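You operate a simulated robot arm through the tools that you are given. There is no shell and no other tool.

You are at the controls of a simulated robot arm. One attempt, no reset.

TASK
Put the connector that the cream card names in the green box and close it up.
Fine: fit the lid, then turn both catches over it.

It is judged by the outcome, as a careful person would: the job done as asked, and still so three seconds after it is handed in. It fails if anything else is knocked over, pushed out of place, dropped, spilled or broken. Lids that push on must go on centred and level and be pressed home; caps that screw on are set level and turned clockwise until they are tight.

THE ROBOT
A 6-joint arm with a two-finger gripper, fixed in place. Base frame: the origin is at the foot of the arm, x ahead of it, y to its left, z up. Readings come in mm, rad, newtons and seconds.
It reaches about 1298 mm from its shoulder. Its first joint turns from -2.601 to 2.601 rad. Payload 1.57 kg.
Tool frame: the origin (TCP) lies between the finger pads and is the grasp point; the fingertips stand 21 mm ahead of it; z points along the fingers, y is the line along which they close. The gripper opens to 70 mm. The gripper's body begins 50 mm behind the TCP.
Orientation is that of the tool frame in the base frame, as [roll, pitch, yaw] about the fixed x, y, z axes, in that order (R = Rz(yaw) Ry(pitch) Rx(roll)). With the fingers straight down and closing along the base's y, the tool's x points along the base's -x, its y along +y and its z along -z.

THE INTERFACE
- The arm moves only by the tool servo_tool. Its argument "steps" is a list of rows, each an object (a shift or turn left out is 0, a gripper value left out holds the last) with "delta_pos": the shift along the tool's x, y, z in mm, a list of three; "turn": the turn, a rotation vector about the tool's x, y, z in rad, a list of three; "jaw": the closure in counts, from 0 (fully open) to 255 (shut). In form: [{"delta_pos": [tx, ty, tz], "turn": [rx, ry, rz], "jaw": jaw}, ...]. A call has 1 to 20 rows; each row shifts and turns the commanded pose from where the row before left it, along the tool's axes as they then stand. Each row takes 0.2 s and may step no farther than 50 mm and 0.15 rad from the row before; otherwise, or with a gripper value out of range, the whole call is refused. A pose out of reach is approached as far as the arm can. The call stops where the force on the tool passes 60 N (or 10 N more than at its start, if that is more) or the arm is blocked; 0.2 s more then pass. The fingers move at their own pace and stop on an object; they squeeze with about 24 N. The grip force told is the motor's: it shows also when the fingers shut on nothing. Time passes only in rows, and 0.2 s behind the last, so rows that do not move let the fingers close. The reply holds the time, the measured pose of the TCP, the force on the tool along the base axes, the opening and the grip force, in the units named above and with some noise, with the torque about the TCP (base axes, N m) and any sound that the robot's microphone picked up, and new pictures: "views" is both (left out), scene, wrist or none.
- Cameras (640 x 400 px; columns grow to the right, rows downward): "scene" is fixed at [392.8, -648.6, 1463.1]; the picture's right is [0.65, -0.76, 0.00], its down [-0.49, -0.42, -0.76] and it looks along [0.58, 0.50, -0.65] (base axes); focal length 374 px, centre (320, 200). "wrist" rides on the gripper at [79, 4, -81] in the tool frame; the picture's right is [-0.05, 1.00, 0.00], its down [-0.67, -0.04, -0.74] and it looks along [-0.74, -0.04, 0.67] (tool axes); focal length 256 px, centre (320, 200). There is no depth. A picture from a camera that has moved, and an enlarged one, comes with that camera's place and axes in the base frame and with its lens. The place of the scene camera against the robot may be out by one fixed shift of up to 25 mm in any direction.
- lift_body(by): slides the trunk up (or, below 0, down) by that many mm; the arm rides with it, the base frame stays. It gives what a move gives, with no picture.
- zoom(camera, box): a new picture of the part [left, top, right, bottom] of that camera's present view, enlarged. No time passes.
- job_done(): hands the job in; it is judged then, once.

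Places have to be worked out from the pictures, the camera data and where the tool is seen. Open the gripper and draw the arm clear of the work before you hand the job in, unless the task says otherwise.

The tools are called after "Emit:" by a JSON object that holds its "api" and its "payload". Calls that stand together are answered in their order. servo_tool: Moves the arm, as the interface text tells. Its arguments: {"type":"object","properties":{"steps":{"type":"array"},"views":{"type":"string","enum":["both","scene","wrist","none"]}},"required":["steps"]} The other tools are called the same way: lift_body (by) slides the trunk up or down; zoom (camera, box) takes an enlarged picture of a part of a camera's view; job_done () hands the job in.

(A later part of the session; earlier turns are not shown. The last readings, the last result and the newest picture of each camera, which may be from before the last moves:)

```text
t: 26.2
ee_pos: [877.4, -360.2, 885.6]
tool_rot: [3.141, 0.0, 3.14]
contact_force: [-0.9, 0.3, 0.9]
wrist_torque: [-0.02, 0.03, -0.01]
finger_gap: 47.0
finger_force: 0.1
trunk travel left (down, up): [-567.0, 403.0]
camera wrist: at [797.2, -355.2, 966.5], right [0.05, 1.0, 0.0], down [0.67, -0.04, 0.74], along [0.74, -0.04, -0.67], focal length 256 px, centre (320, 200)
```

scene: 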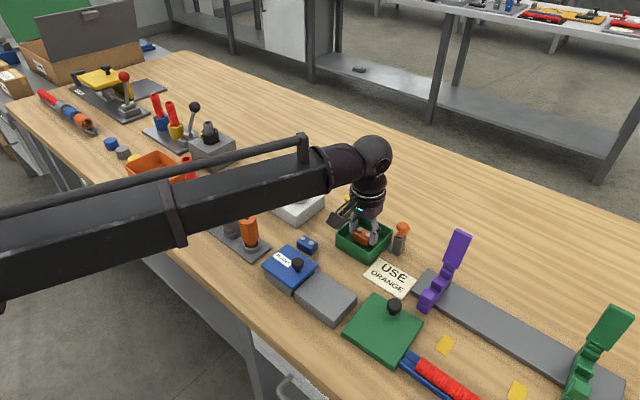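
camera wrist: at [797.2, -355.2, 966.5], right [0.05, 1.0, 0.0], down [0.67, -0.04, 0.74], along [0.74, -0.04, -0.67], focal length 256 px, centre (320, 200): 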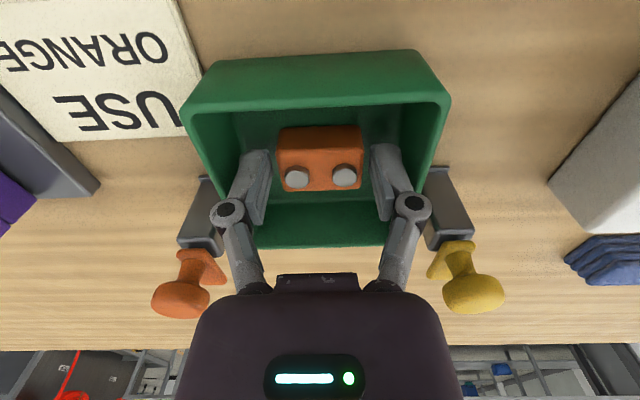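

Released, with the connector flat on the floor. Raising straight out of the box.

Emit:
{"api": "lift_body", "payload": {"by": 100}}

Emit:
{"api": "servo_tool", "payload": {"steps": [{"delta_pos": [45, 0, 0]}, {"delta_pos": [45, 0, 0]}, {"delta_pos": [0, 0, 0]}], "views": "both"}}

Emit:
{"api": "zoom", "payload": {"camera": "wrist", "box": [200, 90, 440, 240]}}

Emit:
{"api": "zoom", "payload": {"camera": "scene", "box": [325, 185, 421, 265]}}

```text
t: 27.5
ee_pos: [876.4, -359.2, 986.3]
tool_rot: [3.141, 0.0, 3.14]
contact_force: [0.1, -0.4, -0.6]
wrist_torque: [0.01, -0.03, -0.02]
finger_gap: 46.9
finger_force: 0.1
trunk travel left (down, up): [-667.0, 303.0]
```

```text
t: 28.3
ee_pos: [788.3, -358.9, 984.0]
tool_rot: [-3.141, 0.0, 3.14]
contact_force: [0.8, -0.4, -1.1]
wrist_torque: [-0.01, 0.0, -0.01]
finger_gap: 46.8
finger_force: 0.2
trunk travel left (down, up): [-667.0, 303.0]
camera wrist: at [708.9, -355.4, 1066.4], right [0.05, 1.0, 0.0], down [0.67, -0.04, 0.74], along [0.74, -0.04, -0.67], focal length 256 px, centre (320, 200)
```

scene: 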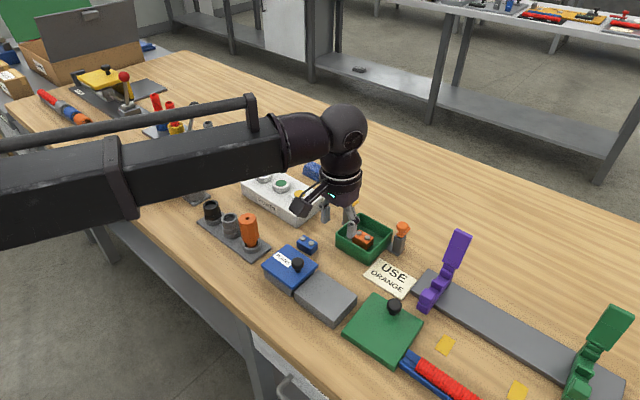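
wrist: 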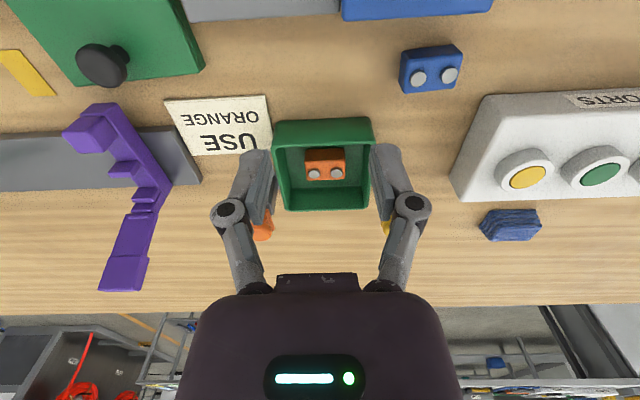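

```text
2.67 times, centred on (320, 165) of wrist
camera zoom: at [708.9, -355.4, 1066.4], right [0.05, 1.0, 0.0], down [0.67, -0.04, 0.74], along [0.74, -0.04, -0.67], focal length 683 px, centre (320, 293)
```

zoom: 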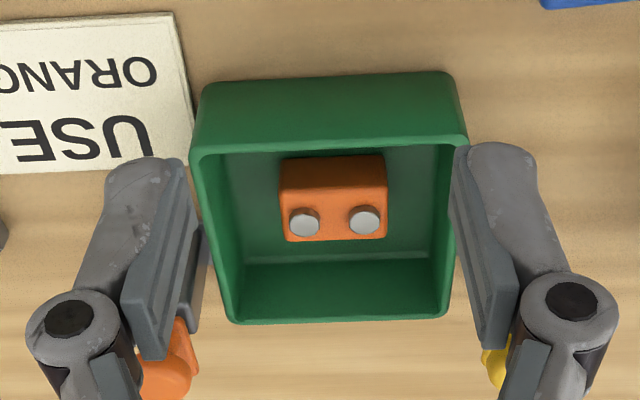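

```text
5.00 times, centred on (373, 225) of scene
camera zoom: at [392.8, -648.6, 1463.1], right [0.65, -0.76, 0.0], down [-0.49, -0.42, -0.76], along [0.58, 0.5, -0.65], focal length 1868 px, centre (55, 75)
```

zoom: 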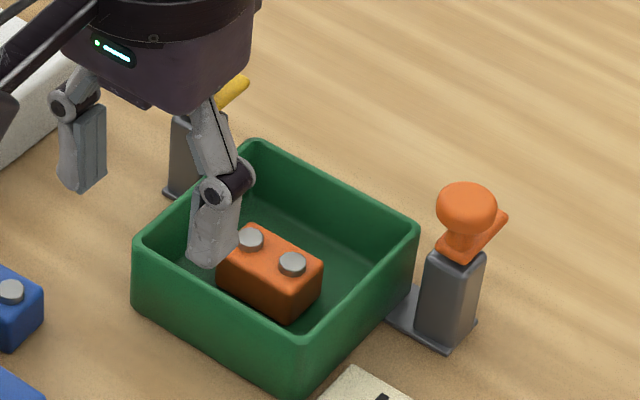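

The connector lies in the box as wanted. Because the lid's weight is offset along x from the knob, I'll grip the knob with the jaws closing along x. I turn the tool 90° here at a safe height so the camera sits on the +y side, then move partway toward the lid for a precise look.

Emit:
{"api": "servo_tool", "payload": {"steps": [{"turn": [0, 0, 0.1428], "jaw": 40}, {"turn": [0, 0, 0.1428]}, {"turn": [0, 0, 0.1428]}, {"turn": [0, 0, 0.1428]}, {"turn": [0, 0, 0.1428]}, {"turn": [0, 0, 0.1428]}, {"turn": [0, 0, 0.1428]}, {"turn": [0, 0, 0.1428]}, {"turn": [0, 0, 0.1428]}, {"turn": [0, 0, 0.1428]}, {"turn": [0, 0, 0.1428]}, {"delta_pos": [-40, -10, 0]}, {"delta_pos": [-40, -10, 0]}, {"delta_pos": [0, 0, 0]}], "views": "both"}}

Emit:
{"api": "zoom", "payload": {"camera": "wrist", "box": [280, 60, 480, 185]}}

```text
t: 31.3
ee_pos: [769.2, -438.9, 985.0]
tool_rot: [3.141, -0.001, 1.569]
contact_force: [-0.2, 0.3, -0.7]
wrist_torque: [0.01, -0.03, 0.0]
finger_gap: 59.0
finger_force: 0.1
trunk travel left (down, up): [-667.0, 303.0]
camera wrist: at [772.7, -360.2, 1066.6], right [1.0, -0.05, 0.0], down [-0.04, -0.67, 0.74], along [-0.04, -0.74, -0.67], focal length 256 px, centre (320, 200)
```

scene: 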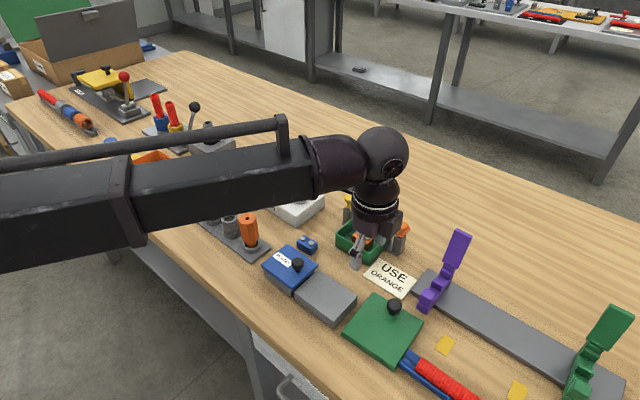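
wrist: 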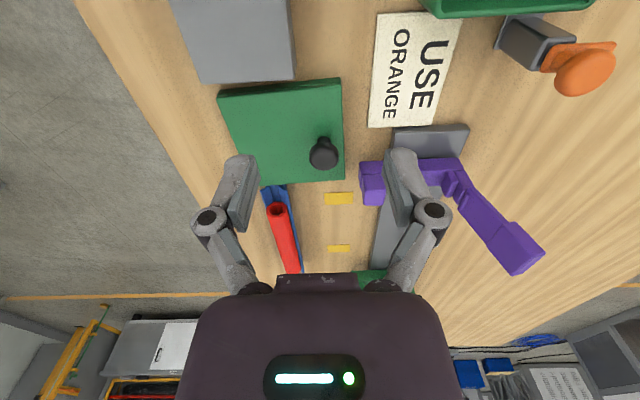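

```text
3.20 times, centred on (380, 122) of wrist
camera zoom: at [772.7, -360.2, 1066.6], right [1.0, -0.05, 0.0], down [-0.04, -0.67, 0.74], along [-0.04, -0.74, -0.67], focal length 819 px, centre (128, 448)
```

zoom: 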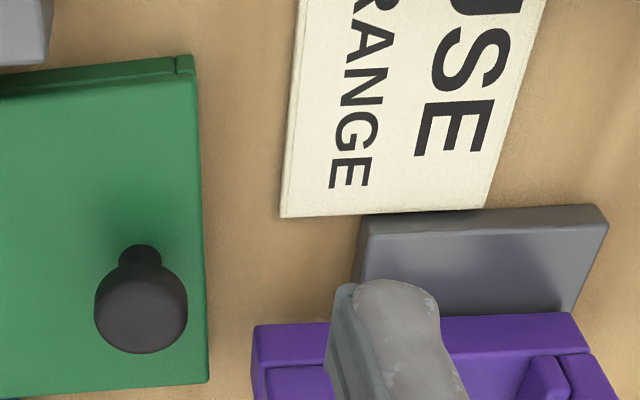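

Good view of the lid and knob from the +y side. Enlarging the whole lid for precise measurement.

Emit:
{"api": "zoom", "payload": {"camera": "wrist", "box": [205, 70, 365, 195]}}

Emit:
{"api": "zoom", "payload": {"camera": "wrist", "box": [300, 65, 356, 100]}}

```text
3.20 times, centred on (285, 132) of wrist
camera zoom: at [772.7, -360.2, 1066.6], right [1.0, -0.05, 0.0], down [-0.04, -0.67, 0.74], along [-0.04, -0.74, -0.67], focal length 819 px, centre (432, 416)
```

zoom: 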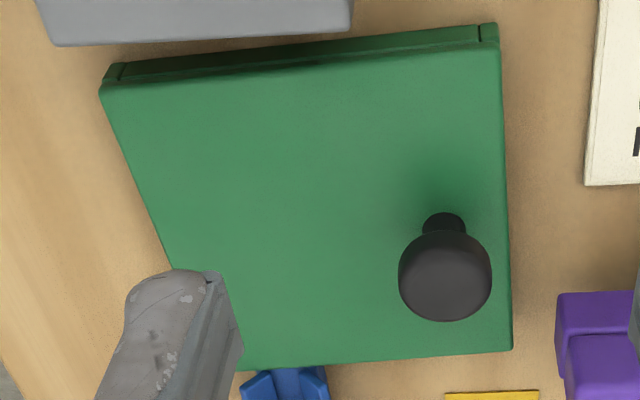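

```text
11.43 times, centred on (328, 82) of wrist
camera zoom: at [772.7, -360.2, 1066.6], right [1.0, -0.05, 0.0], down [-0.04, -0.67, 0.74], along [-0.04, -0.74, -0.67], focal length 2926 px, centre (229, 1543)
```

zoom: 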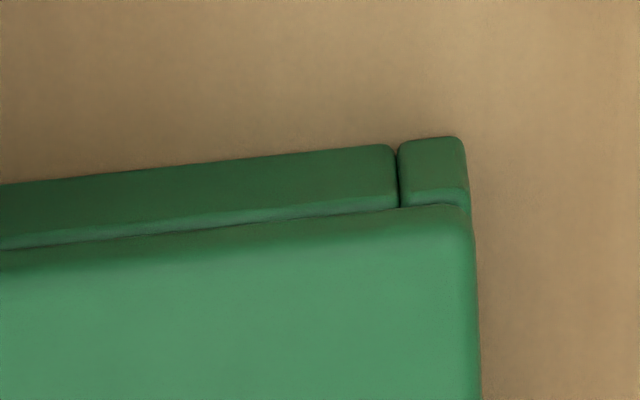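

Measured from here: lid ~101.5 mm square, turned about 3°, knob centre at (769.2, -502.4, 885.5), with the lid centre about 33 mm from the knob along -x. I'll position over the knob, align the jaw axis with the lid, and lower partway.

Emit:
{"api": "servo_tool", "payload": {"steps": [{"delta_pos": [-31.6, 0.25, 0]}, {"delta_pos": [-31.6, 0.25, 0]}, {"turn": [0, 0, -0.053]}, {"delta_pos": [0, 0, 0]}], "views": "none"}}

Emit:
{"api": "lift_body", "payload": {"by": -55}}

Emit:
{"api": "servo_tool", "payload": {"steps": [{"delta_pos": [0, 0, 0]}], "views": "both"}}

Emit:
{"api": "zoom", "payload": {"camera": "wrist", "box": [220, 60, 420, 185]}}

```text
t: 32.3
ee_pos: [767.7, -501.8, 986.5]
tool_rot: [3.141, 0.0, 1.623]
contact_force: [0.0, -0.4, 0.2]
wrist_torque: [0.01, 0.01, 0.01]
finger_gap: 59.0
finger_force: 0.2
trunk travel left (down, up): [-667.0, 303.0]
```

```text
t: 33.3
ee_pos: [767.2, -503.4, 930.6]
tool_rot: [-3.14, 0.001, 1.625]
contact_force: [-0.2, -0.2, -0.3]
wrist_torque: [0.02, -0.01, 0.0]
finger_gap: 58.8
finger_force: 0.0
trunk travel left (down, up): [-612.0, 358.0]
```

```text
t: 33.7
ee_pos: [767.1, -502.3, 930.1]
tool_rot: [-3.141, 0.0, 1.623]
contact_force: [0.4, -0.2, 0.1]
wrist_torque: [0.01, 0.0, 0.0]
finger_gap: 58.7
finger_force: 0.0
trunk travel left (down, up): [-612.0, 358.0]
camera wrist: at [767.2, -423.2, 1011.6], right [1.0, 0.0, 0.0], down [0.0, -0.67, 0.74], along [0.0, -0.74, -0.67], focal length 256 px, centre (320, 200)
```

scene: 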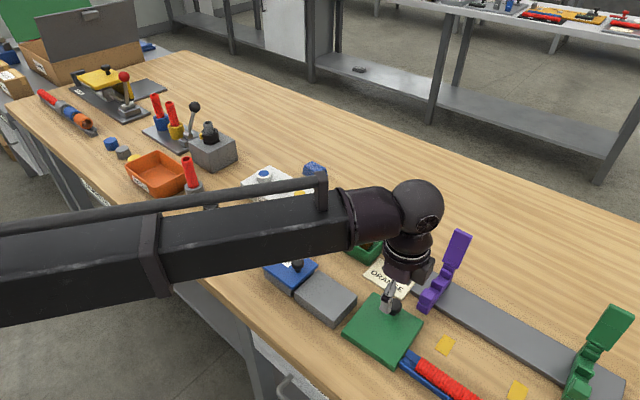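
wrist: 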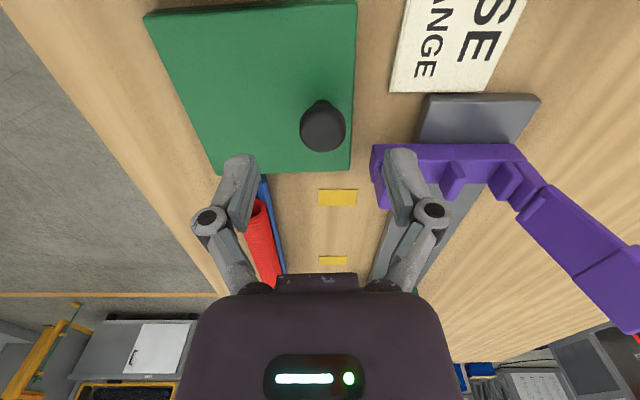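

```text
3.20 times, centred on (320, 122) of wrist
camera zoom: at [767.2, -423.2, 1011.6], right [1.0, 0.0, 0.0], down [0.0, -0.67, 0.74], along [0.0, -0.74, -0.67], focal length 819 px, centre (320, 448)
```

zoom: 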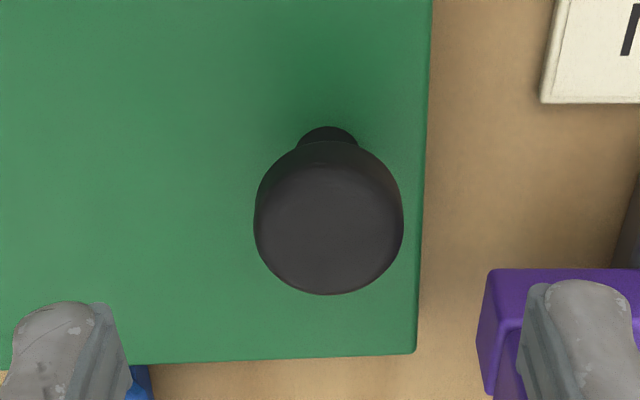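

The tool is 1.6 mm off the knob in x, and the lid is aligned with the jaws within ~0.1°. I'll correct that, narrow the jaws to ~45 mm to keep away from the purple lever base, and lower around the knob.

Emit:
{"api": "servo_tool", "payload": {"steps": [{"delta_pos": [0, 1.6, 0], "jaw": 91}, {"delta_pos": [0, 0, 0]}, {"delta_pos": [0, 0, 0]}], "views": "none"}}

Emit:
{"api": "lift_body", "payload": {"by": -30}}

Emit:
{"api": "servo_tool", "payload": {"steps": [{"delta_pos": [0, 0, 0]}], "views": "both"}}

Emit:
{"api": "zoom", "payload": {"camera": "wrist", "box": [220, 90, 420, 215]}}

```text
t: 34.5
ee_pos: [769.6, -502.7, 931.1]
tool_rot: [3.141, 0.0, 1.625]
contact_force: [0.8, -0.8, -0.3]
wrist_torque: [0.01, -0.03, 0.0]
finger_gap: 45.0
finger_force: 0.1
trunk travel left (down, up): [-612.0, 358.0]
```

```text
t: 35.2
ee_pos: [767.6, -502.4, 900.5]
tool_rot: [3.141, 0.0, 1.624]
contact_force: [-0.3, -0.2, 0.1]
wrist_torque: [-0.03, 0.02, 0.0]
finger_gap: 44.9
finger_force: 0.1
trunk travel left (down, up): [-582.0, 388.0]
```

```text
t: 35.6
ee_pos: [769.7, -503.3, 900.7]
tool_rot: [-3.141, -0.001, 1.623]
contact_force: [0.3, 0.5, -0.7]
wrist_torque: [-0.01, 0.04, 0.04]
finger_gap: 44.9
finger_force: 0.0
trunk travel left (down, up): [-582.0, 388.0]
camera wrist: at [768.8, -423.0, 981.6], right [1.0, 0.0, 0.0], down [0.0, -0.67, 0.74], along [0.0, -0.74, -0.67], focal length 256 px, centre (320, 200)
```

scene: 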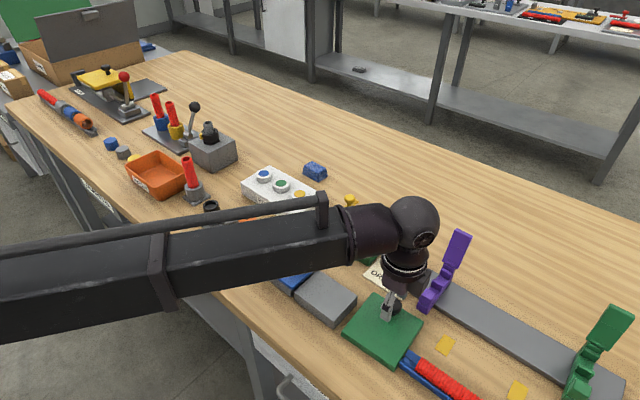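
wrist: 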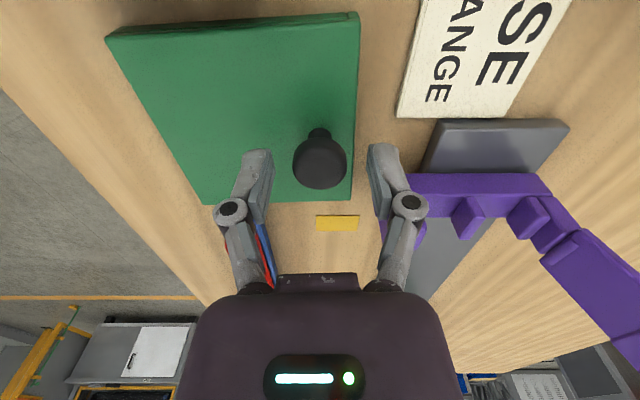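

```text
3.20 times, centred on (320, 152) of wrist
camera zoom: at [768.8, -423.0, 981.6], right [1.0, 0.0, 0.0], down [0.0, -0.67, 0.74], along [0.0, -0.74, -0.67], focal length 819 px, centre (320, 352)
```

zoom: 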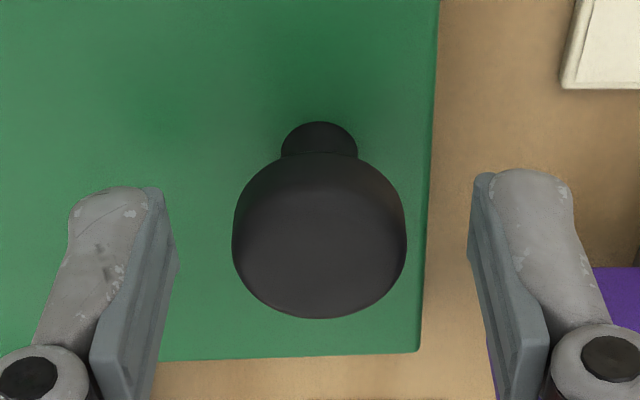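

The knob is centred between the fingers. Lowering ~11 mm so the pads span its widest part with the tips just above the lid plate.

Emit:
{"api": "lift_body", "payload": {"by": -10.5}}

Emit:
{"api": "servo_tool", "payload": {"steps": [{"delta_pos": [0, 0, 0]}], "views": "wrist"}}

Emit:
{"api": "zoom", "payload": {"camera": "wrist", "box": [220, 90, 420, 215]}}

```text
t: 36.2
ee_pos: [768.6, -502.9, 890.1]
tool_rot: [3.141, 0.001, 1.623]
contact_force: [-0.7, 0.0, 0.2]
wrist_torque: [-0.01, -0.01, 0.01]
finger_gap: 45.1
finger_force: 0.0
trunk travel left (down, up): [-572.0, 398.0]
```

```text
t: 36.6
ee_pos: [768.5, -502.6, 890.7]
tool_rot: [3.141, 0.0, 1.624]
contact_force: [-0.8, 0.2, 0.3]
wrist_torque: [-0.04, 0.0, -0.04]
finger_gap: 44.7
finger_force: 0.0
trunk travel left (down, up): [-572.0, 398.0]
camera wrist: at [768.7, -423.0, 971.1], right [1.0, 0.0, 0.0], down [0.0, -0.67, 0.74], along [0.0, -0.74, -0.67], focal length 256 px, centre (320, 200)
```

wrist: 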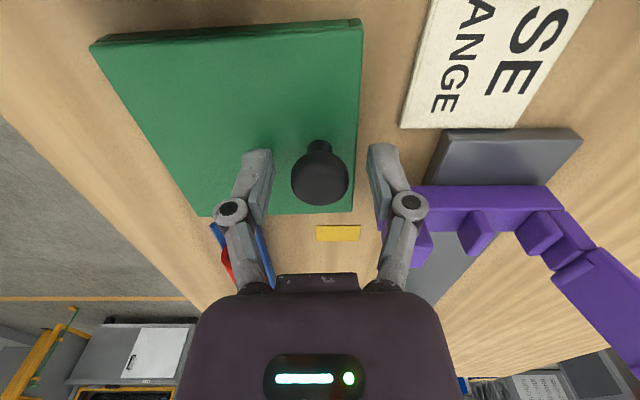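

```text
3.20 times, centred on (320, 152) of wrist
camera zoom: at [768.7, -423.0, 971.1], right [1.0, 0.0, 0.0], down [0.0, -0.67, 0.74], along [0.0, -0.74, -0.67], focal length 819 px, centre (320, 352)
```

zoom: 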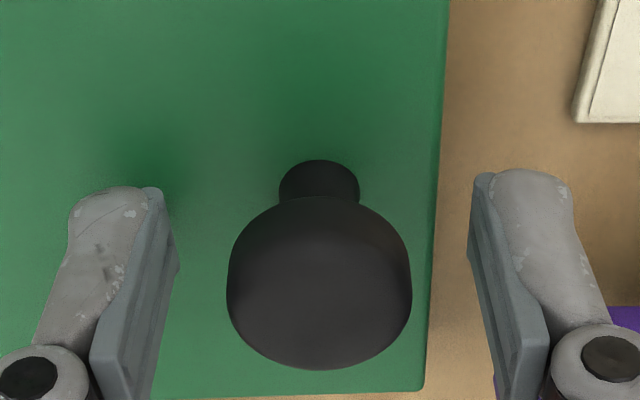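

Aligned and no contact yet. Closing on the knob.

Emit:
{"api": "servo_tool", "payload": {"steps": [{"jaw": 255}, {"delta_pos": [0, 0, 0]}, {"delta_pos": [0, 0, 0]}, {"delta_pos": [0, 0, 0]}, {"delta_pos": [0, 0, 0]}], "views": "wrist"}}

Emit:
{"api": "zoom", "payload": {"camera": "wrist", "box": [220, 90, 420, 215]}}

```text
t: 37.8
ee_pos: [769.0, -502.4, 890.2]
tool_rot: [3.141, 0.0, 1.625]
contact_force: [-0.4, 0.3, 2.0]
wrist_torque: [-0.01, 0.01, -0.05]
finger_gap: 24.0
finger_force: 24.1
trunk travel left (down, up): [-572.0, 398.0]
camera wrist: at [768.6, -423.0, 971.2], right [1.0, 0.0, 0.0], down [0.0, -0.67, 0.74], along [0.0, -0.74, -0.67], focal length 256 px, centre (320, 200)
```

wrist: 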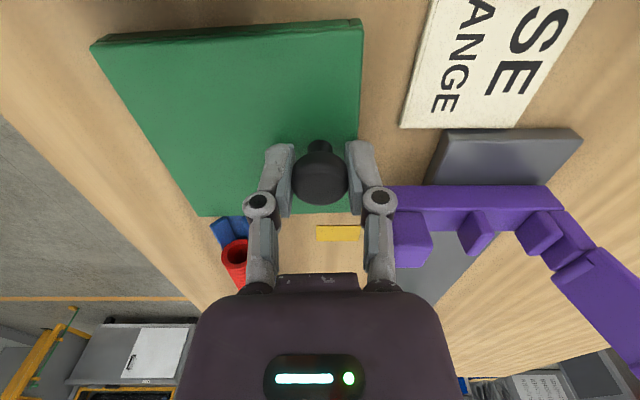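

```text
3.20 times, centred on (320, 152) of wrist
camera zoom: at [768.6, -423.0, 971.2], right [1.0, 0.0, 0.0], down [0.0, -0.67, 0.74], along [0.0, -0.74, -0.67], focal length 819 px, centre (320, 352)
```

zoom: 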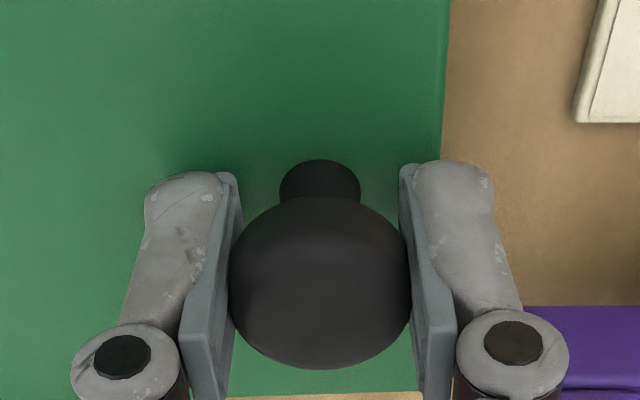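

Knob gripped (24 mm gap, 24 N). I'll lift 12 mm and check that the lid stays level.

Emit:
{"api": "lift_body", "payload": {"by": 12}}

Emit:
{"api": "servo_tool", "payload": {"steps": [{"delta_pos": [0, 0, 0]}], "views": "both"}}

Emit:
{"api": "zoom", "payload": {"camera": "scene", "box": [325, 260, 453, 380]}}

```text
t: 38.4
ee_pos: [769.9, -502.1, 901.9]
tool_rot: [3.141, -0.001, 1.622]
contact_force: [0.7, 0.7, -1.3]
wrist_torque: [-0.03, -0.02, 0.03]
finger_gap: 24.1
finger_force: 23.9
trunk travel left (down, up): [-584.0, 386.0]
```

```text
t: 38.8
ee_pos: [768.7, -502.6, 901.3]
tool_rot: [3.141, -0.001, 1.624]
contact_force: [0.8, -0.2, -0.4]
wrist_torque: [-0.01, -0.02, 0.0]
finger_gap: 23.9
finger_force: 23.6
trunk travel left (down, up): [-584.0, 386.0]
camera wrist: at [768.8, -423.1, 983.0], right [1.0, 0.0, 0.0], down [0.0, -0.67, 0.74], along [0.0, -0.74, -0.67], focal length 256 px, centre (320, 200)
```

scene: 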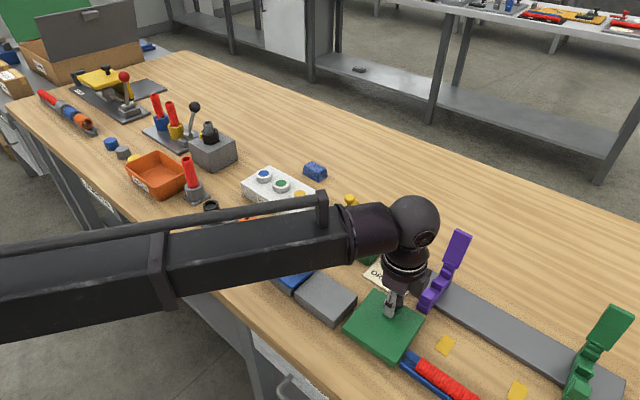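
wrist: 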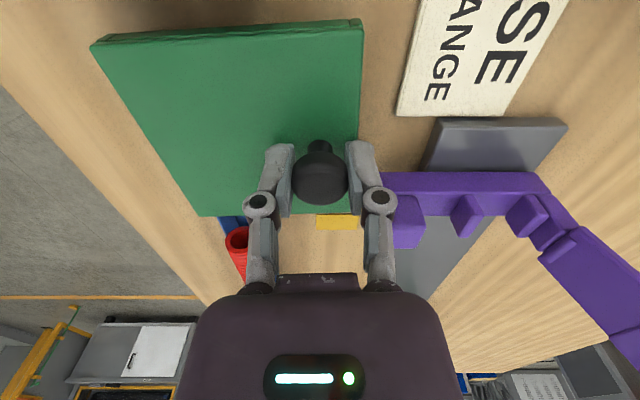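

```text
3.33 times, centred on (389, 320) of scene
camera zoom: at [392.8, -648.6, 1463.1], right [0.65, -0.76, 0.0], down [-0.49, -0.42, -0.76], along [0.58, 0.5, -0.65], focal length 1246 px, centre (90, -200)
```

zoom: 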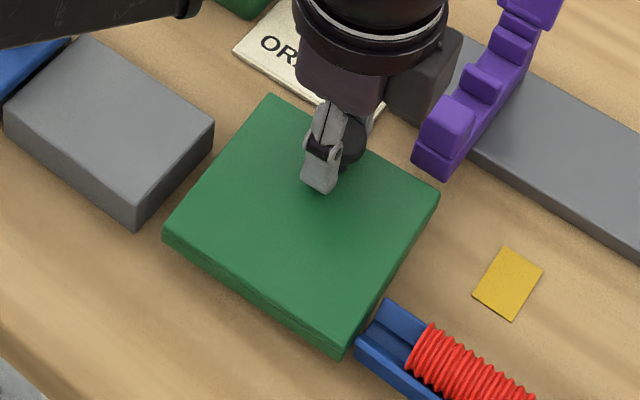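

The lid lifts level, with the same place in the wrist view and only a slight weight reading. I'll measure its outline in the gripper frame while held, then raise it well clear.

Emit:
{"api": "zoom", "payload": {"camera": "wrist", "box": [80, 10, 240, 110]}}

Emit:
{"api": "zoom", "payload": {"camera": "wrist", "box": [280, 0, 400, 75]}}

Emit:
{"api": "zoom", "payload": {"camera": "wrist", "box": [180, 160, 380, 260]}}

Emit:
{"api": "lift_body", "payload": {"by": 75}}

```text
4.00 times, centred on (160, 60) of wrist
camera zoom: at [768.8, -423.1, 983.0], right [1.0, 0.0, 0.0], down [0.0, -0.67, 0.74], along [0.0, -0.74, -0.67], focal length 1024 px, centre (960, 760)
```

zoom: 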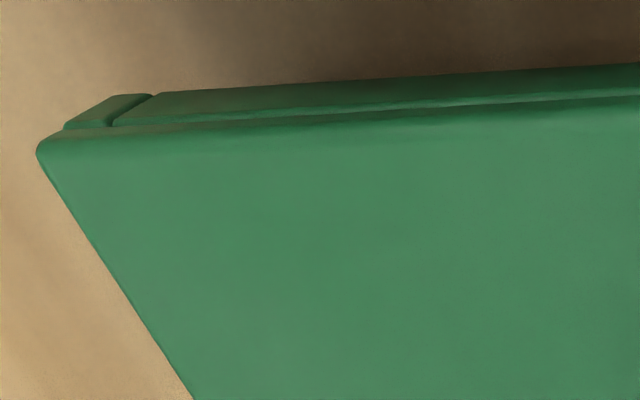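

```text
5.33 times, centred on (340, 38) of wrist
camera zoom: at [768.8, -423.1, 983.0], right [1.0, 0.0, 0.0], down [0.0, -0.67, 0.74], along [0.0, -0.74, -0.67], focal length 1365 px, centre (213, 1067)
```

zoom: 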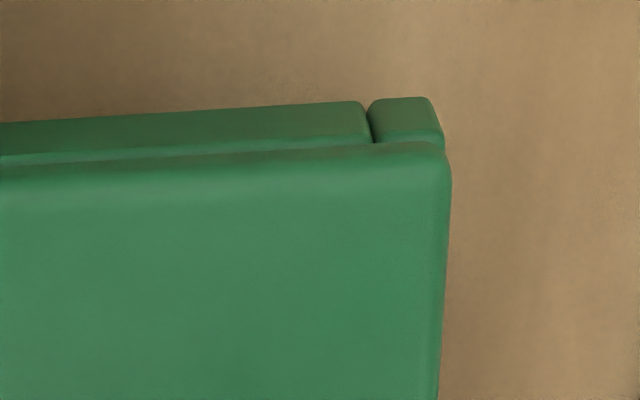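

```text
3.20 times, centred on (280, 210) of wrist
camera zoom: at [768.8, -423.1, 983.0], right [1.0, 0.0, 0.0], down [0.0, -0.67, 0.74], along [0.0, -0.74, -0.67], focal length 819 px, centre (448, 168)
```

zoom: 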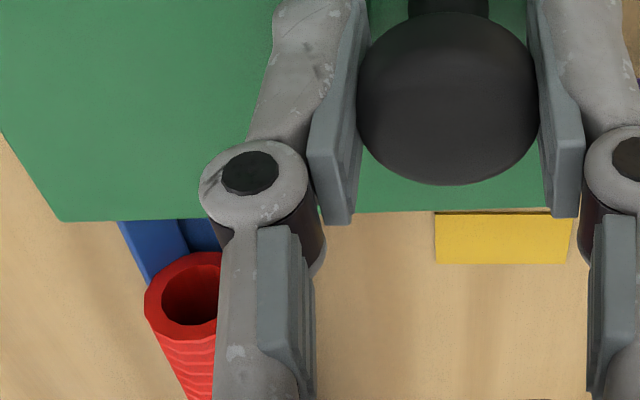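

```text
t: 40.0
ee_pos: [768.6, -502.1, 978.1]
tool_rot: [-3.141, 0.001, 1.623]
contact_force: [-0.1, -0.1, -1.1]
wrist_torque: [-0.01, 0.0, -0.03]
finger_gap: 23.9
finger_force: 24.2
trunk travel left (down, up): [-659.0, 311.0]
```

In the tool frame the held lid's centre is about (0, -32.5) mm from the TCP and its edges are square with the jaws. I'll raise further, square the tool to the base axes, and go to a vantage point where the box is visible beside the lid to fix its centre accurately.

Emit:
{"api": "lift_body", "payload": {"by": 40}}

Emit:
{"api": "servo_tool", "payload": {"steps": [{"turn": [0, 0, 0.0265]}, {"turn": [0, 0, 0.0265]}, {"delta_pos": [22, 1.5, 0]}, {"delta_pos": [22, 1.5, 0]}, {"delta_pos": [22, 1.5, 0]}, {"delta_pos": [22, 1.5, 0]}, {"delta_pos": [22, 1.5, 0]}, {"delta_pos": [22, 1.5, 0]}, {"delta_pos": [22, 1.5, 0]}, {"delta_pos": [22, 1.5, 0]}, {"delta_pos": [22, 1.5, 0]}, {"delta_pos": [0, 0, 0]}, {"delta_pos": [0, 0, 0]}], "views": "both"}}

Emit:
{"api": "zoom", "payload": {"camera": "wrist", "box": [360, 90, 520, 190]}}

```text
t: 40.8
ee_pos: [768.4, -502.4, 1017.5]
tool_rot: [3.142, 0.0, 1.624]
contact_force: [-0.5, 0.1, -1.4]
wrist_torque: [-0.03, -0.04, 0.0]
finger_gap: 23.8
finger_force: 24.7
trunk travel left (down, up): [-699.0, 271.0]
```

```text
t: 43.6
ee_pos: [781.6, -303.7, 1017.1]
tool_rot: [3.141, 0.0, 1.569]
contact_force: [-0.5, -0.4, -0.9]
wrist_torque: [0.02, 0.0, 0.0]
finger_gap: 23.9
finger_force: 23.7
trunk travel left (down, up): [-699.0, 271.0]
camera wrist: at [786.1, -224.0, 1098.0], right [1.0, -0.05, 0.0], down [-0.04, -0.67, 0.74], along [-0.04, -0.74, -0.67], focal length 256 px, centre (320, 200)
```

scene: 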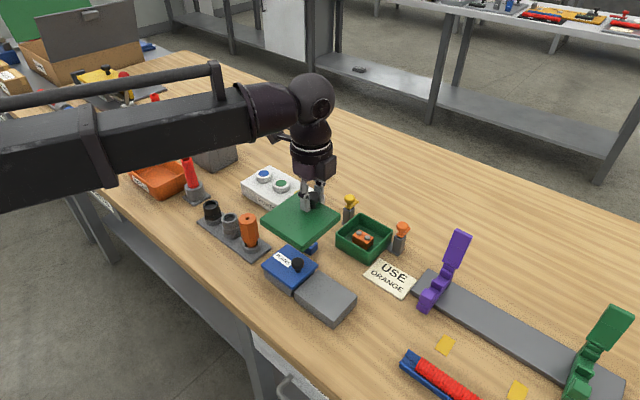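
wrist: 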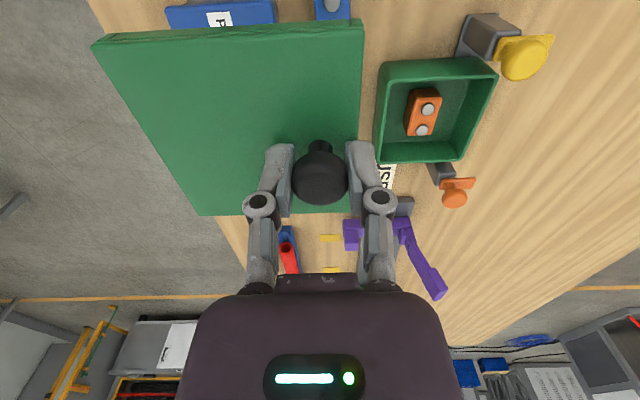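

```text
4.00 times, centred on (440, 140) of wrist
camera zoom: at [786.1, -224.0, 1098.0], right [1.0, -0.05, 0.0], down [-0.04, -0.67, 0.74], along [-0.04, -0.74, -0.67], focal length 1024 px, centre (-160, 440)
```

zoom: 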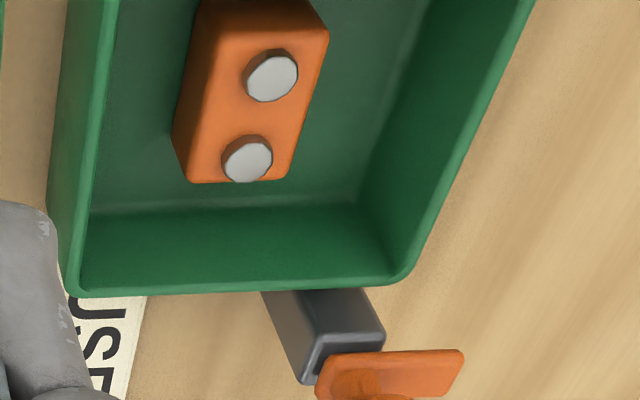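

The lid is still perfectly held, and the box is visible beside it. I'll enlarge the box rim and catches for exact measurement.

Emit:
{"api": "zoom", "payload": {"camera": "wrist", "box": [365, 45, 509, 135]}}

Emit:
{"api": "zoom", "payload": {"camera": "wrist", "box": [440, 0, 568, 80]}}

Emit:
{"api": "zoom", "payload": {"camera": "wrist", "box": [410, 140, 506, 215]}}

Emit:
{"api": "zoom", "payload": {"camera": "wrist", "box": [360, 50, 520, 180]}}

```text
4.44 times, centred on (437, 90) of wrist
camera zoom: at [786.1, -224.0, 1098.0], right [1.0, -0.05, 0.0], down [-0.04, -0.67, 0.74], along [-0.04, -0.74, -0.67], focal length 1138 px, centre (-200, 689)
```

zoom: 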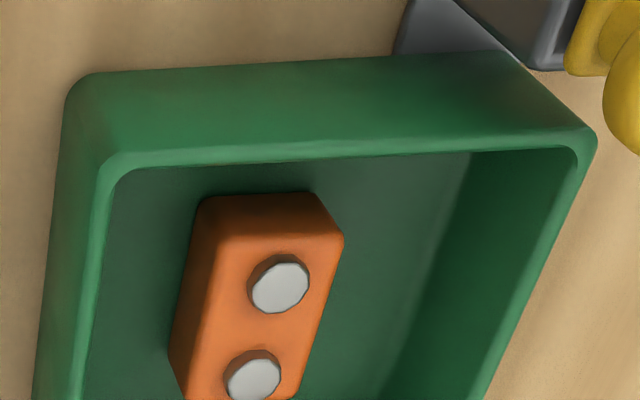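

```text
5.00 times, centred on (504, 40) of wrist
camera zoom: at [786.1, -224.0, 1098.0], right [1.0, -0.05, 0.0], down [-0.04, -0.67, 0.74], along [-0.04, -0.74, -0.67], focal length 1280 px, centre (-600, 1000)
```

zoom: 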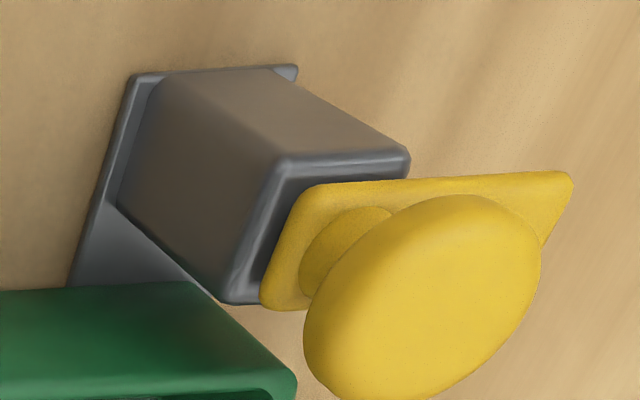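

```text
5.33 times, centred on (458, 178) of wrist
camera zoom: at [786.1, -224.0, 1098.0], right [1.0, -0.05, 0.0], down [-0.04, -0.67, 0.74], along [-0.04, -0.74, -0.67], focal length 1365 px, centre (-416, 320)
```

zoom: 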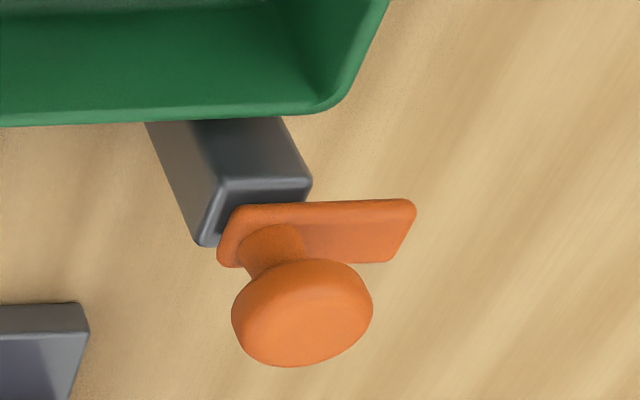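

```text
3.08 times, centred on (440, 115) of wrist
camera zoom: at [786.1, -224.0, 1098.0], right [1.0, -0.05, 0.0], down [-0.04, -0.67, 0.74], along [-0.04, -0.74, -0.67], focal length 788 px, centre (-49, 462)
```

zoom: 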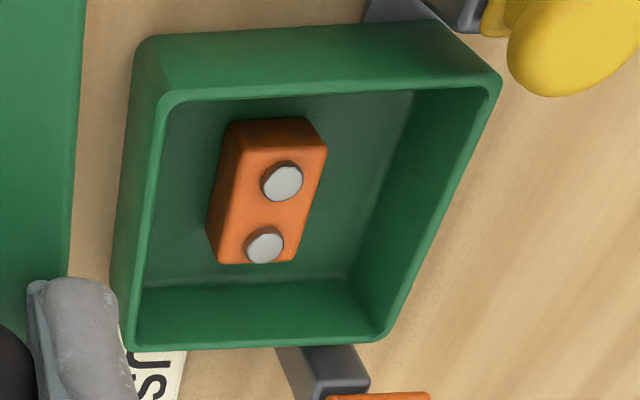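

Triangulating across views refines things: box rim z≈885, box centre ≈(881.5, -359.4), catch domes at about (915, -426) and (915, -292.5). That leaves ~2.7 mm for the lid between them. The TCP target for a centred lid is about (914, -359.6), so I'll move there at safe height.

Emit:
{"api": "servo_tool", "payload": {"steps": [{"delta_pos": [-9.4, 22, 0]}, {"delta_pos": [-9.4, 22, 0]}, {"delta_pos": [-9.4, 22, 0]}, {"delta_pos": [-9.4, 22, 0]}, {"delta_pos": [-9.4, 22, 0]}, {"delta_pos": [-9.4, 22, 0]}, {"delta_pos": [0, 0, 0]}, {"delta_pos": [0, 0, 0]}], "views": "none"}}

Emit:
{"api": "lift_body", "payload": {"by": -42}}

Emit:
{"api": "servo_tool", "payload": {"steps": [{"delta_pos": [0, 0, 0]}], "views": "both"}}

Emit:
{"api": "zoom", "payload": {"camera": "scene", "box": [316, 180, 428, 270]}}

Emit:
{"api": "zoom", "payload": {"camera": "wrist", "box": [80, 0, 400, 200]}}

```text
t: 45.4
ee_pos: [914.1, -361.6, 1018.5]
tool_rot: [-3.141, -0.001, 1.569]
contact_force: [0.7, 0.7, -0.1]
wrist_torque: [-0.01, -0.01, -0.01]
finger_gap: 23.4
finger_force: 24.1
trunk travel left (down, up): [-699.0, 271.0]
```

```text
t: 46.2
ee_pos: [914.7, -361.4, 975.0]
tool_rot: [3.141, -0.001, 1.569]
contact_force: [0.5, -0.4, -0.2]
wrist_torque: [-0.01, 0.0, 0.0]
finger_gap: 24.1
finger_force: 24.3
trunk travel left (down, up): [-657.0, 313.0]
```

```text
t: 46.6
ee_pos: [913.5, -361.8, 975.5]
tool_rot: [3.142, 0.001, 1.569]
contact_force: [0.0, -0.4, -0.2]
wrist_torque: [0.0, -0.01, -0.01]
finger_gap: 23.8
finger_force: 23.9
trunk travel left (down, up): [-657.0, 313.0]
camera wrist: at [918.7, -282.3, 1056.0], right [1.0, -0.05, 0.0], down [-0.04, -0.67, 0.74], along [-0.04, -0.74, -0.67], focal length 256 px, centre (320, 200)
```

scene: 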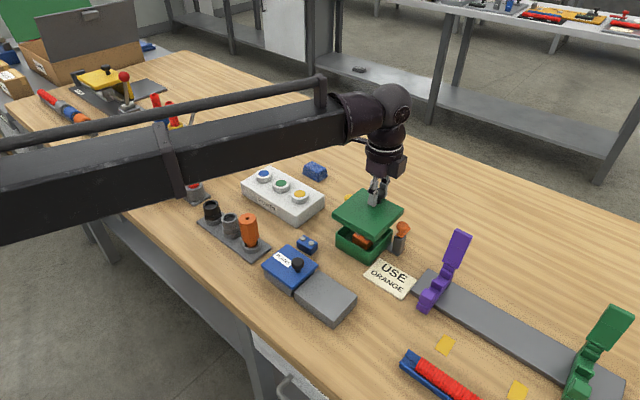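
wrist: 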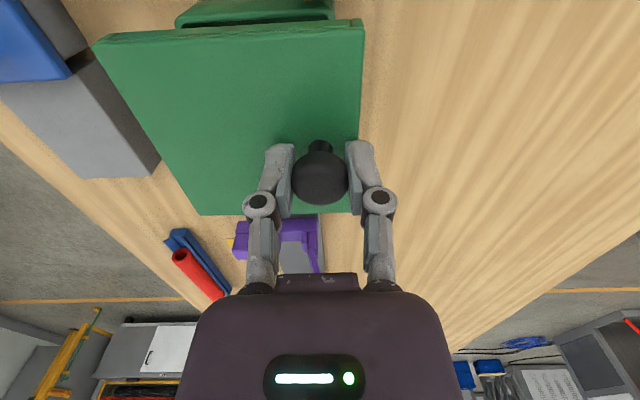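

```text
4.44 times, centred on (372, 225) of scene
camera zoom: at [392.8, -648.6, 1463.1], right [0.65, -0.76, 0.0], down [-0.49, -0.42, -0.76], along [0.58, 0.5, -0.65], focal length 1661 px, centre (89, 89)
```

zoom: 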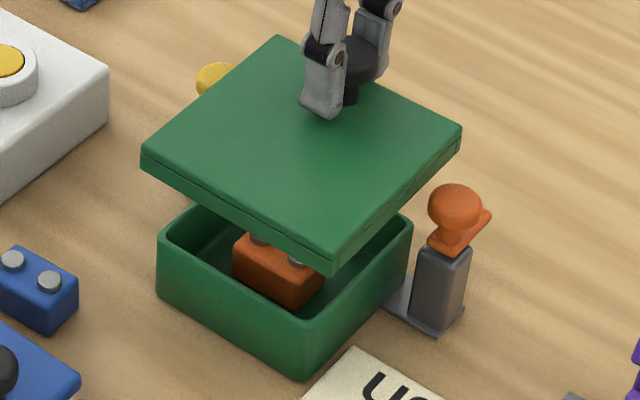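

```text
2.00 times, centred on (240, 100) of wrist
camera zoom: at [918.7, -282.3, 1056.0], right [1.0, -0.05, 0.0], down [-0.04, -0.67, 0.74], along [-0.04, -0.74, -0.67], focal length 512 px, centre (480, 400)
```

zoom: 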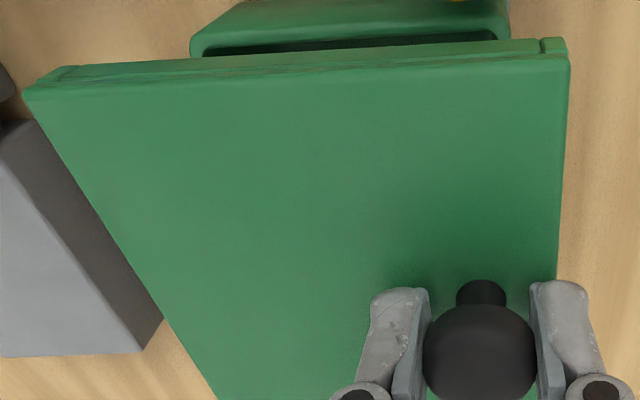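

The lid is over the box and level. The near rim shows past the lid's edge, so I can measure the lid-to-box offset directly in one picture; enlarging both ends.

Emit:
{"api": "zoom", "payload": {"camera": "wrist", "box": [80, 0, 240, 100]}}

Emit:
{"api": "zoom", "payload": {"camera": "wrist", "box": [240, 0, 400, 100]}}

Emit:
{"api": "zoom", "payload": {"camera": "scene", "box": [340, 200, 420, 270]}}

```text
4.00 times, centred on (160, 50) of wrist
camera zoom: at [918.7, -282.3, 1056.0], right [1.0, -0.05, 0.0], down [-0.04, -0.67, 0.74], along [-0.04, -0.74, -0.67], focal length 1024 px, centre (960, 800)
```

zoom: 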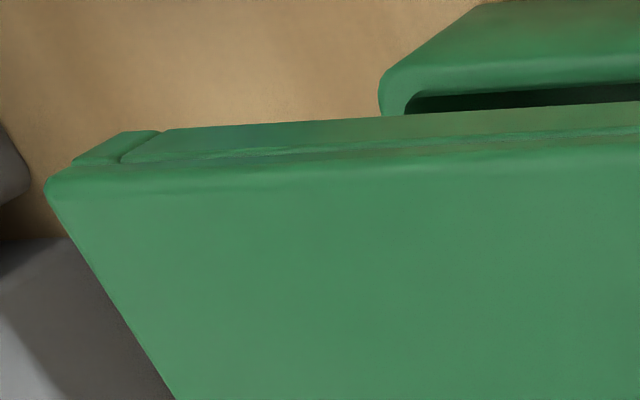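

```text
4.00 times, centred on (320, 50) of wrist
camera zoom: at [918.7, -282.3, 1056.0], right [1.0, -0.05, 0.0], down [-0.04, -0.67, 0.74], along [-0.04, -0.74, -0.67], focal length 1024 px, centre (320, 800)
```

zoom: 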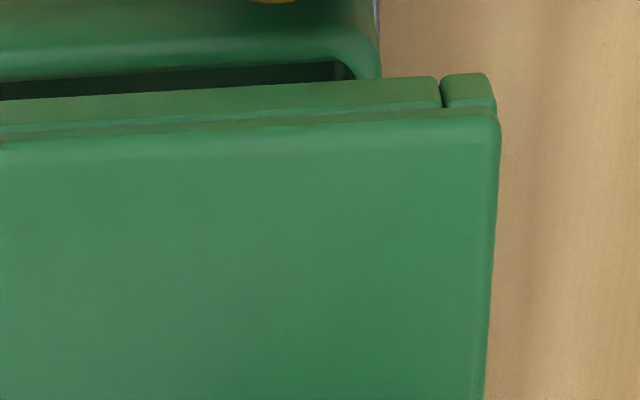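

```text
5.71 times, centred on (380, 235) of scene
camera zoom: at [392.8, -648.6, 1463.1], right [0.65, -0.76, 0.0], down [-0.49, -0.42, -0.76], along [0.58, 0.5, -0.65], focal length 2135 px, centre (-23, 0)
```

zoom: 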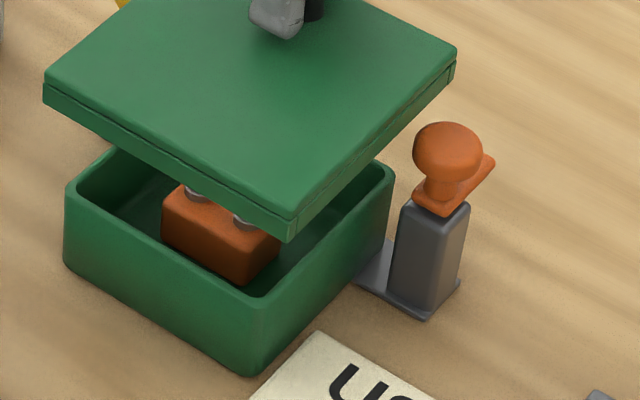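

I need a cleaner reading of the lid and box corners from the fixed camera to cross-check the offset, so I'm enlarging further.

Emit:
{"api": "zoom", "payload": {"camera": "scene", "box": [332, 205, 380, 235]}}

Emit:
{"api": "zoom", "payload": {"camera": "scene", "box": [376, 195, 424, 225]}}

Emit:
{"api": "zoom", "payload": {"camera": "scene", "box": [360, 230, 408, 260]}}

```text
13.33 times, centred on (356, 220) of scene
camera zoom: at [392.8, -648.6, 1463.1], right [0.65, -0.76, 0.0], down [-0.49, -0.42, -0.76], along [0.58, 0.5, -0.65], focal length 4982 px, centre (-160, -67)
```

zoom: 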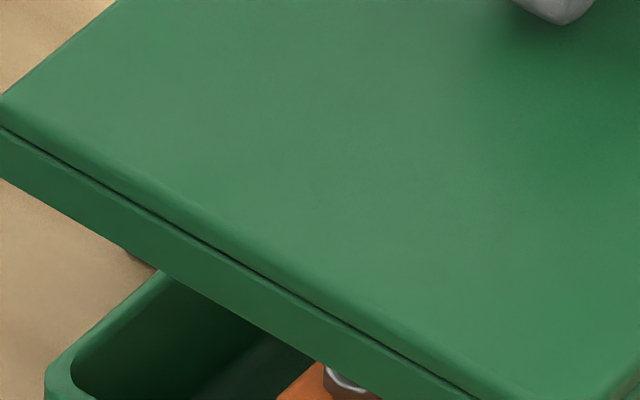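

```text
13.33 times, centred on (400, 210) of scene
camera zoom: at [392.8, -648.6, 1463.1], right [0.65, -0.76, 0.0], down [-0.49, -0.42, -0.76], along [0.58, 0.5, -0.65], focal length 4982 px, centre (-747, 67)
```

zoom: 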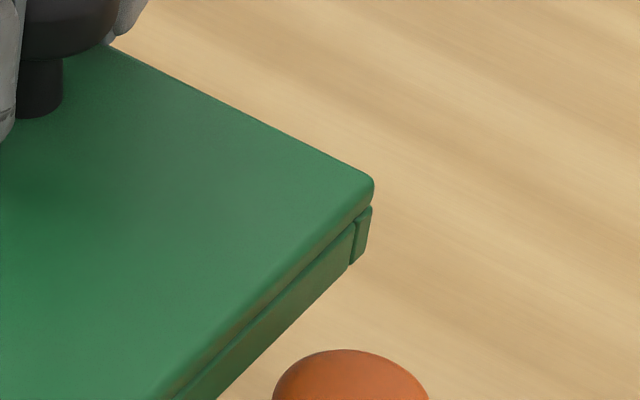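

```text
13.33 times, centred on (384, 245) of scene
camera zoom: at [392.8, -648.6, 1463.1], right [0.65, -0.76, 0.0], down [-0.49, -0.42, -0.76], along [0.58, 0.5, -0.65], focal length 4982 px, centre (-533, -400)
```

zoom: 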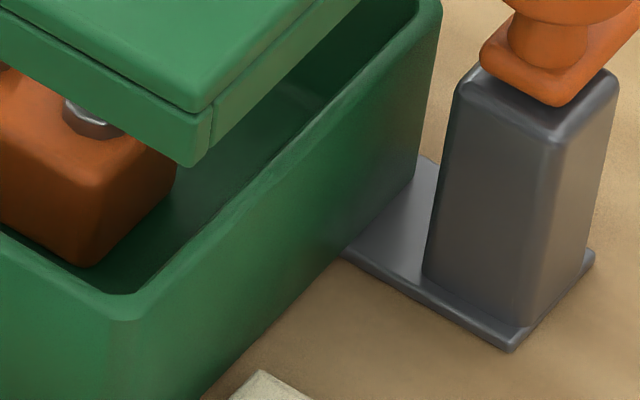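

Combining the readings (TCP y ≈ -361.5 against box centre y ≈ -359.4, and the rim's horizontal position past the lid edge), the lid needs about -1.5 mm in x and +2 mm in y. I'll apply that and lower a little to re-check.

Emit:
{"api": "servo_tool", "payload": {"steps": [{"delta_pos": [2.0, -1.5, 0]}, {"delta_pos": [0, 0, 0]}], "views": "none"}}

Emit:
{"api": "lift_body", "payload": {"by": -6}}

Emit:
{"api": "servo_tool", "payload": {"steps": [{"delta_pos": [0, 0, 0]}], "views": "both"}}

Emit:
{"api": "zoom", "payload": {"camera": "wrist", "box": [160, 0, 400, 100]}}

Emit:
{"api": "zoom", "payload": {"camera": "scene", "box": [325, 190, 421, 250]}}

```text
t: 47.2
ee_pos: [913.8, -359.6, 974.8]
tool_rot: [-3.14, 0.0, 1.57]
contact_force: [0.1, -0.2, -0.5]
wrist_torque: [-0.02, 0.01, 0.0]
finger_gap: 23.8
finger_force: 23.8
trunk travel left (down, up): [-657.0, 313.0]
```

```text
t: 47.8
ee_pos: [911.3, -358.1, 969.4]
tool_rot: [3.141, 0.0, 1.57]
contact_force: [0.3, -0.2, -0.3]
wrist_torque: [0.0, 0.01, 0.03]
finger_gap: 24.1
finger_force: 24.1
trunk travel left (down, up): [-651.0, 319.0]
```

```text
t: 48.2
ee_pos: [912.6, -359.4, 968.9]
tool_rot: [3.141, -0.001, 1.569]
contact_force: [-0.2, -0.1, -0.3]
wrist_torque: [0.02, -0.01, 0.02]
finger_gap: 23.6
finger_force: 23.4
trunk travel left (down, up): [-651.0, 319.0]
camera wrist: at [917.1, -280.2, 1050.0], right [1.0, -0.05, 0.0], down [-0.04, -0.67, 0.74], along [-0.04, -0.74, -0.67], focal length 256 px, centre (320, 200)
```

scene: 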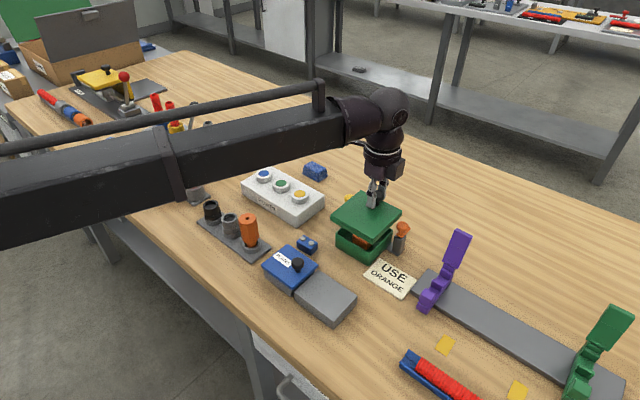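
wrist: 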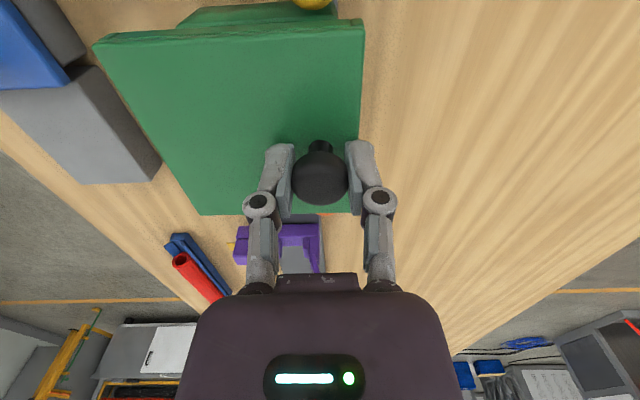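

```text
2.67 times, centred on (280, 50) of wrist
camera zoom: at [917.1, -280.2, 1050.0], right [1.0, -0.05, 0.0], down [-0.04, -0.67, 0.74], along [-0.04, -0.74, -0.67], focal length 683 px, centre (427, 600)
```

zoom: 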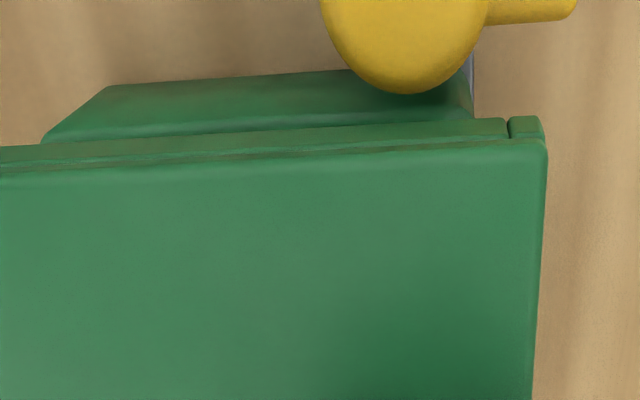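

```text
6.67 times, centred on (373, 220) of scene
camera zoom: at [392.8, -648.6, 1463.1], right [0.65, -0.76, 0.0], down [-0.49, -0.42, -0.76], along [0.58, 0.5, -0.65], focal length 2491 px, centre (-33, 67)
```

zoom: 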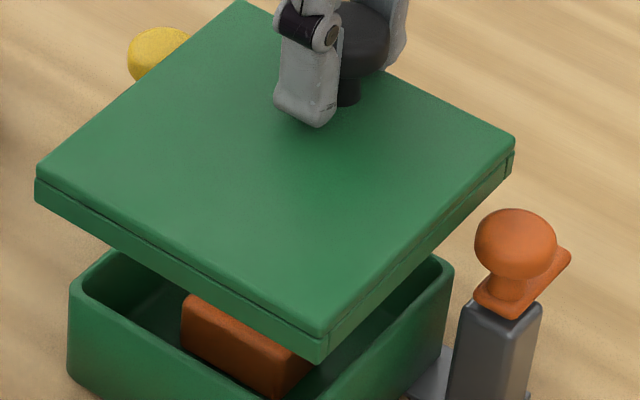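

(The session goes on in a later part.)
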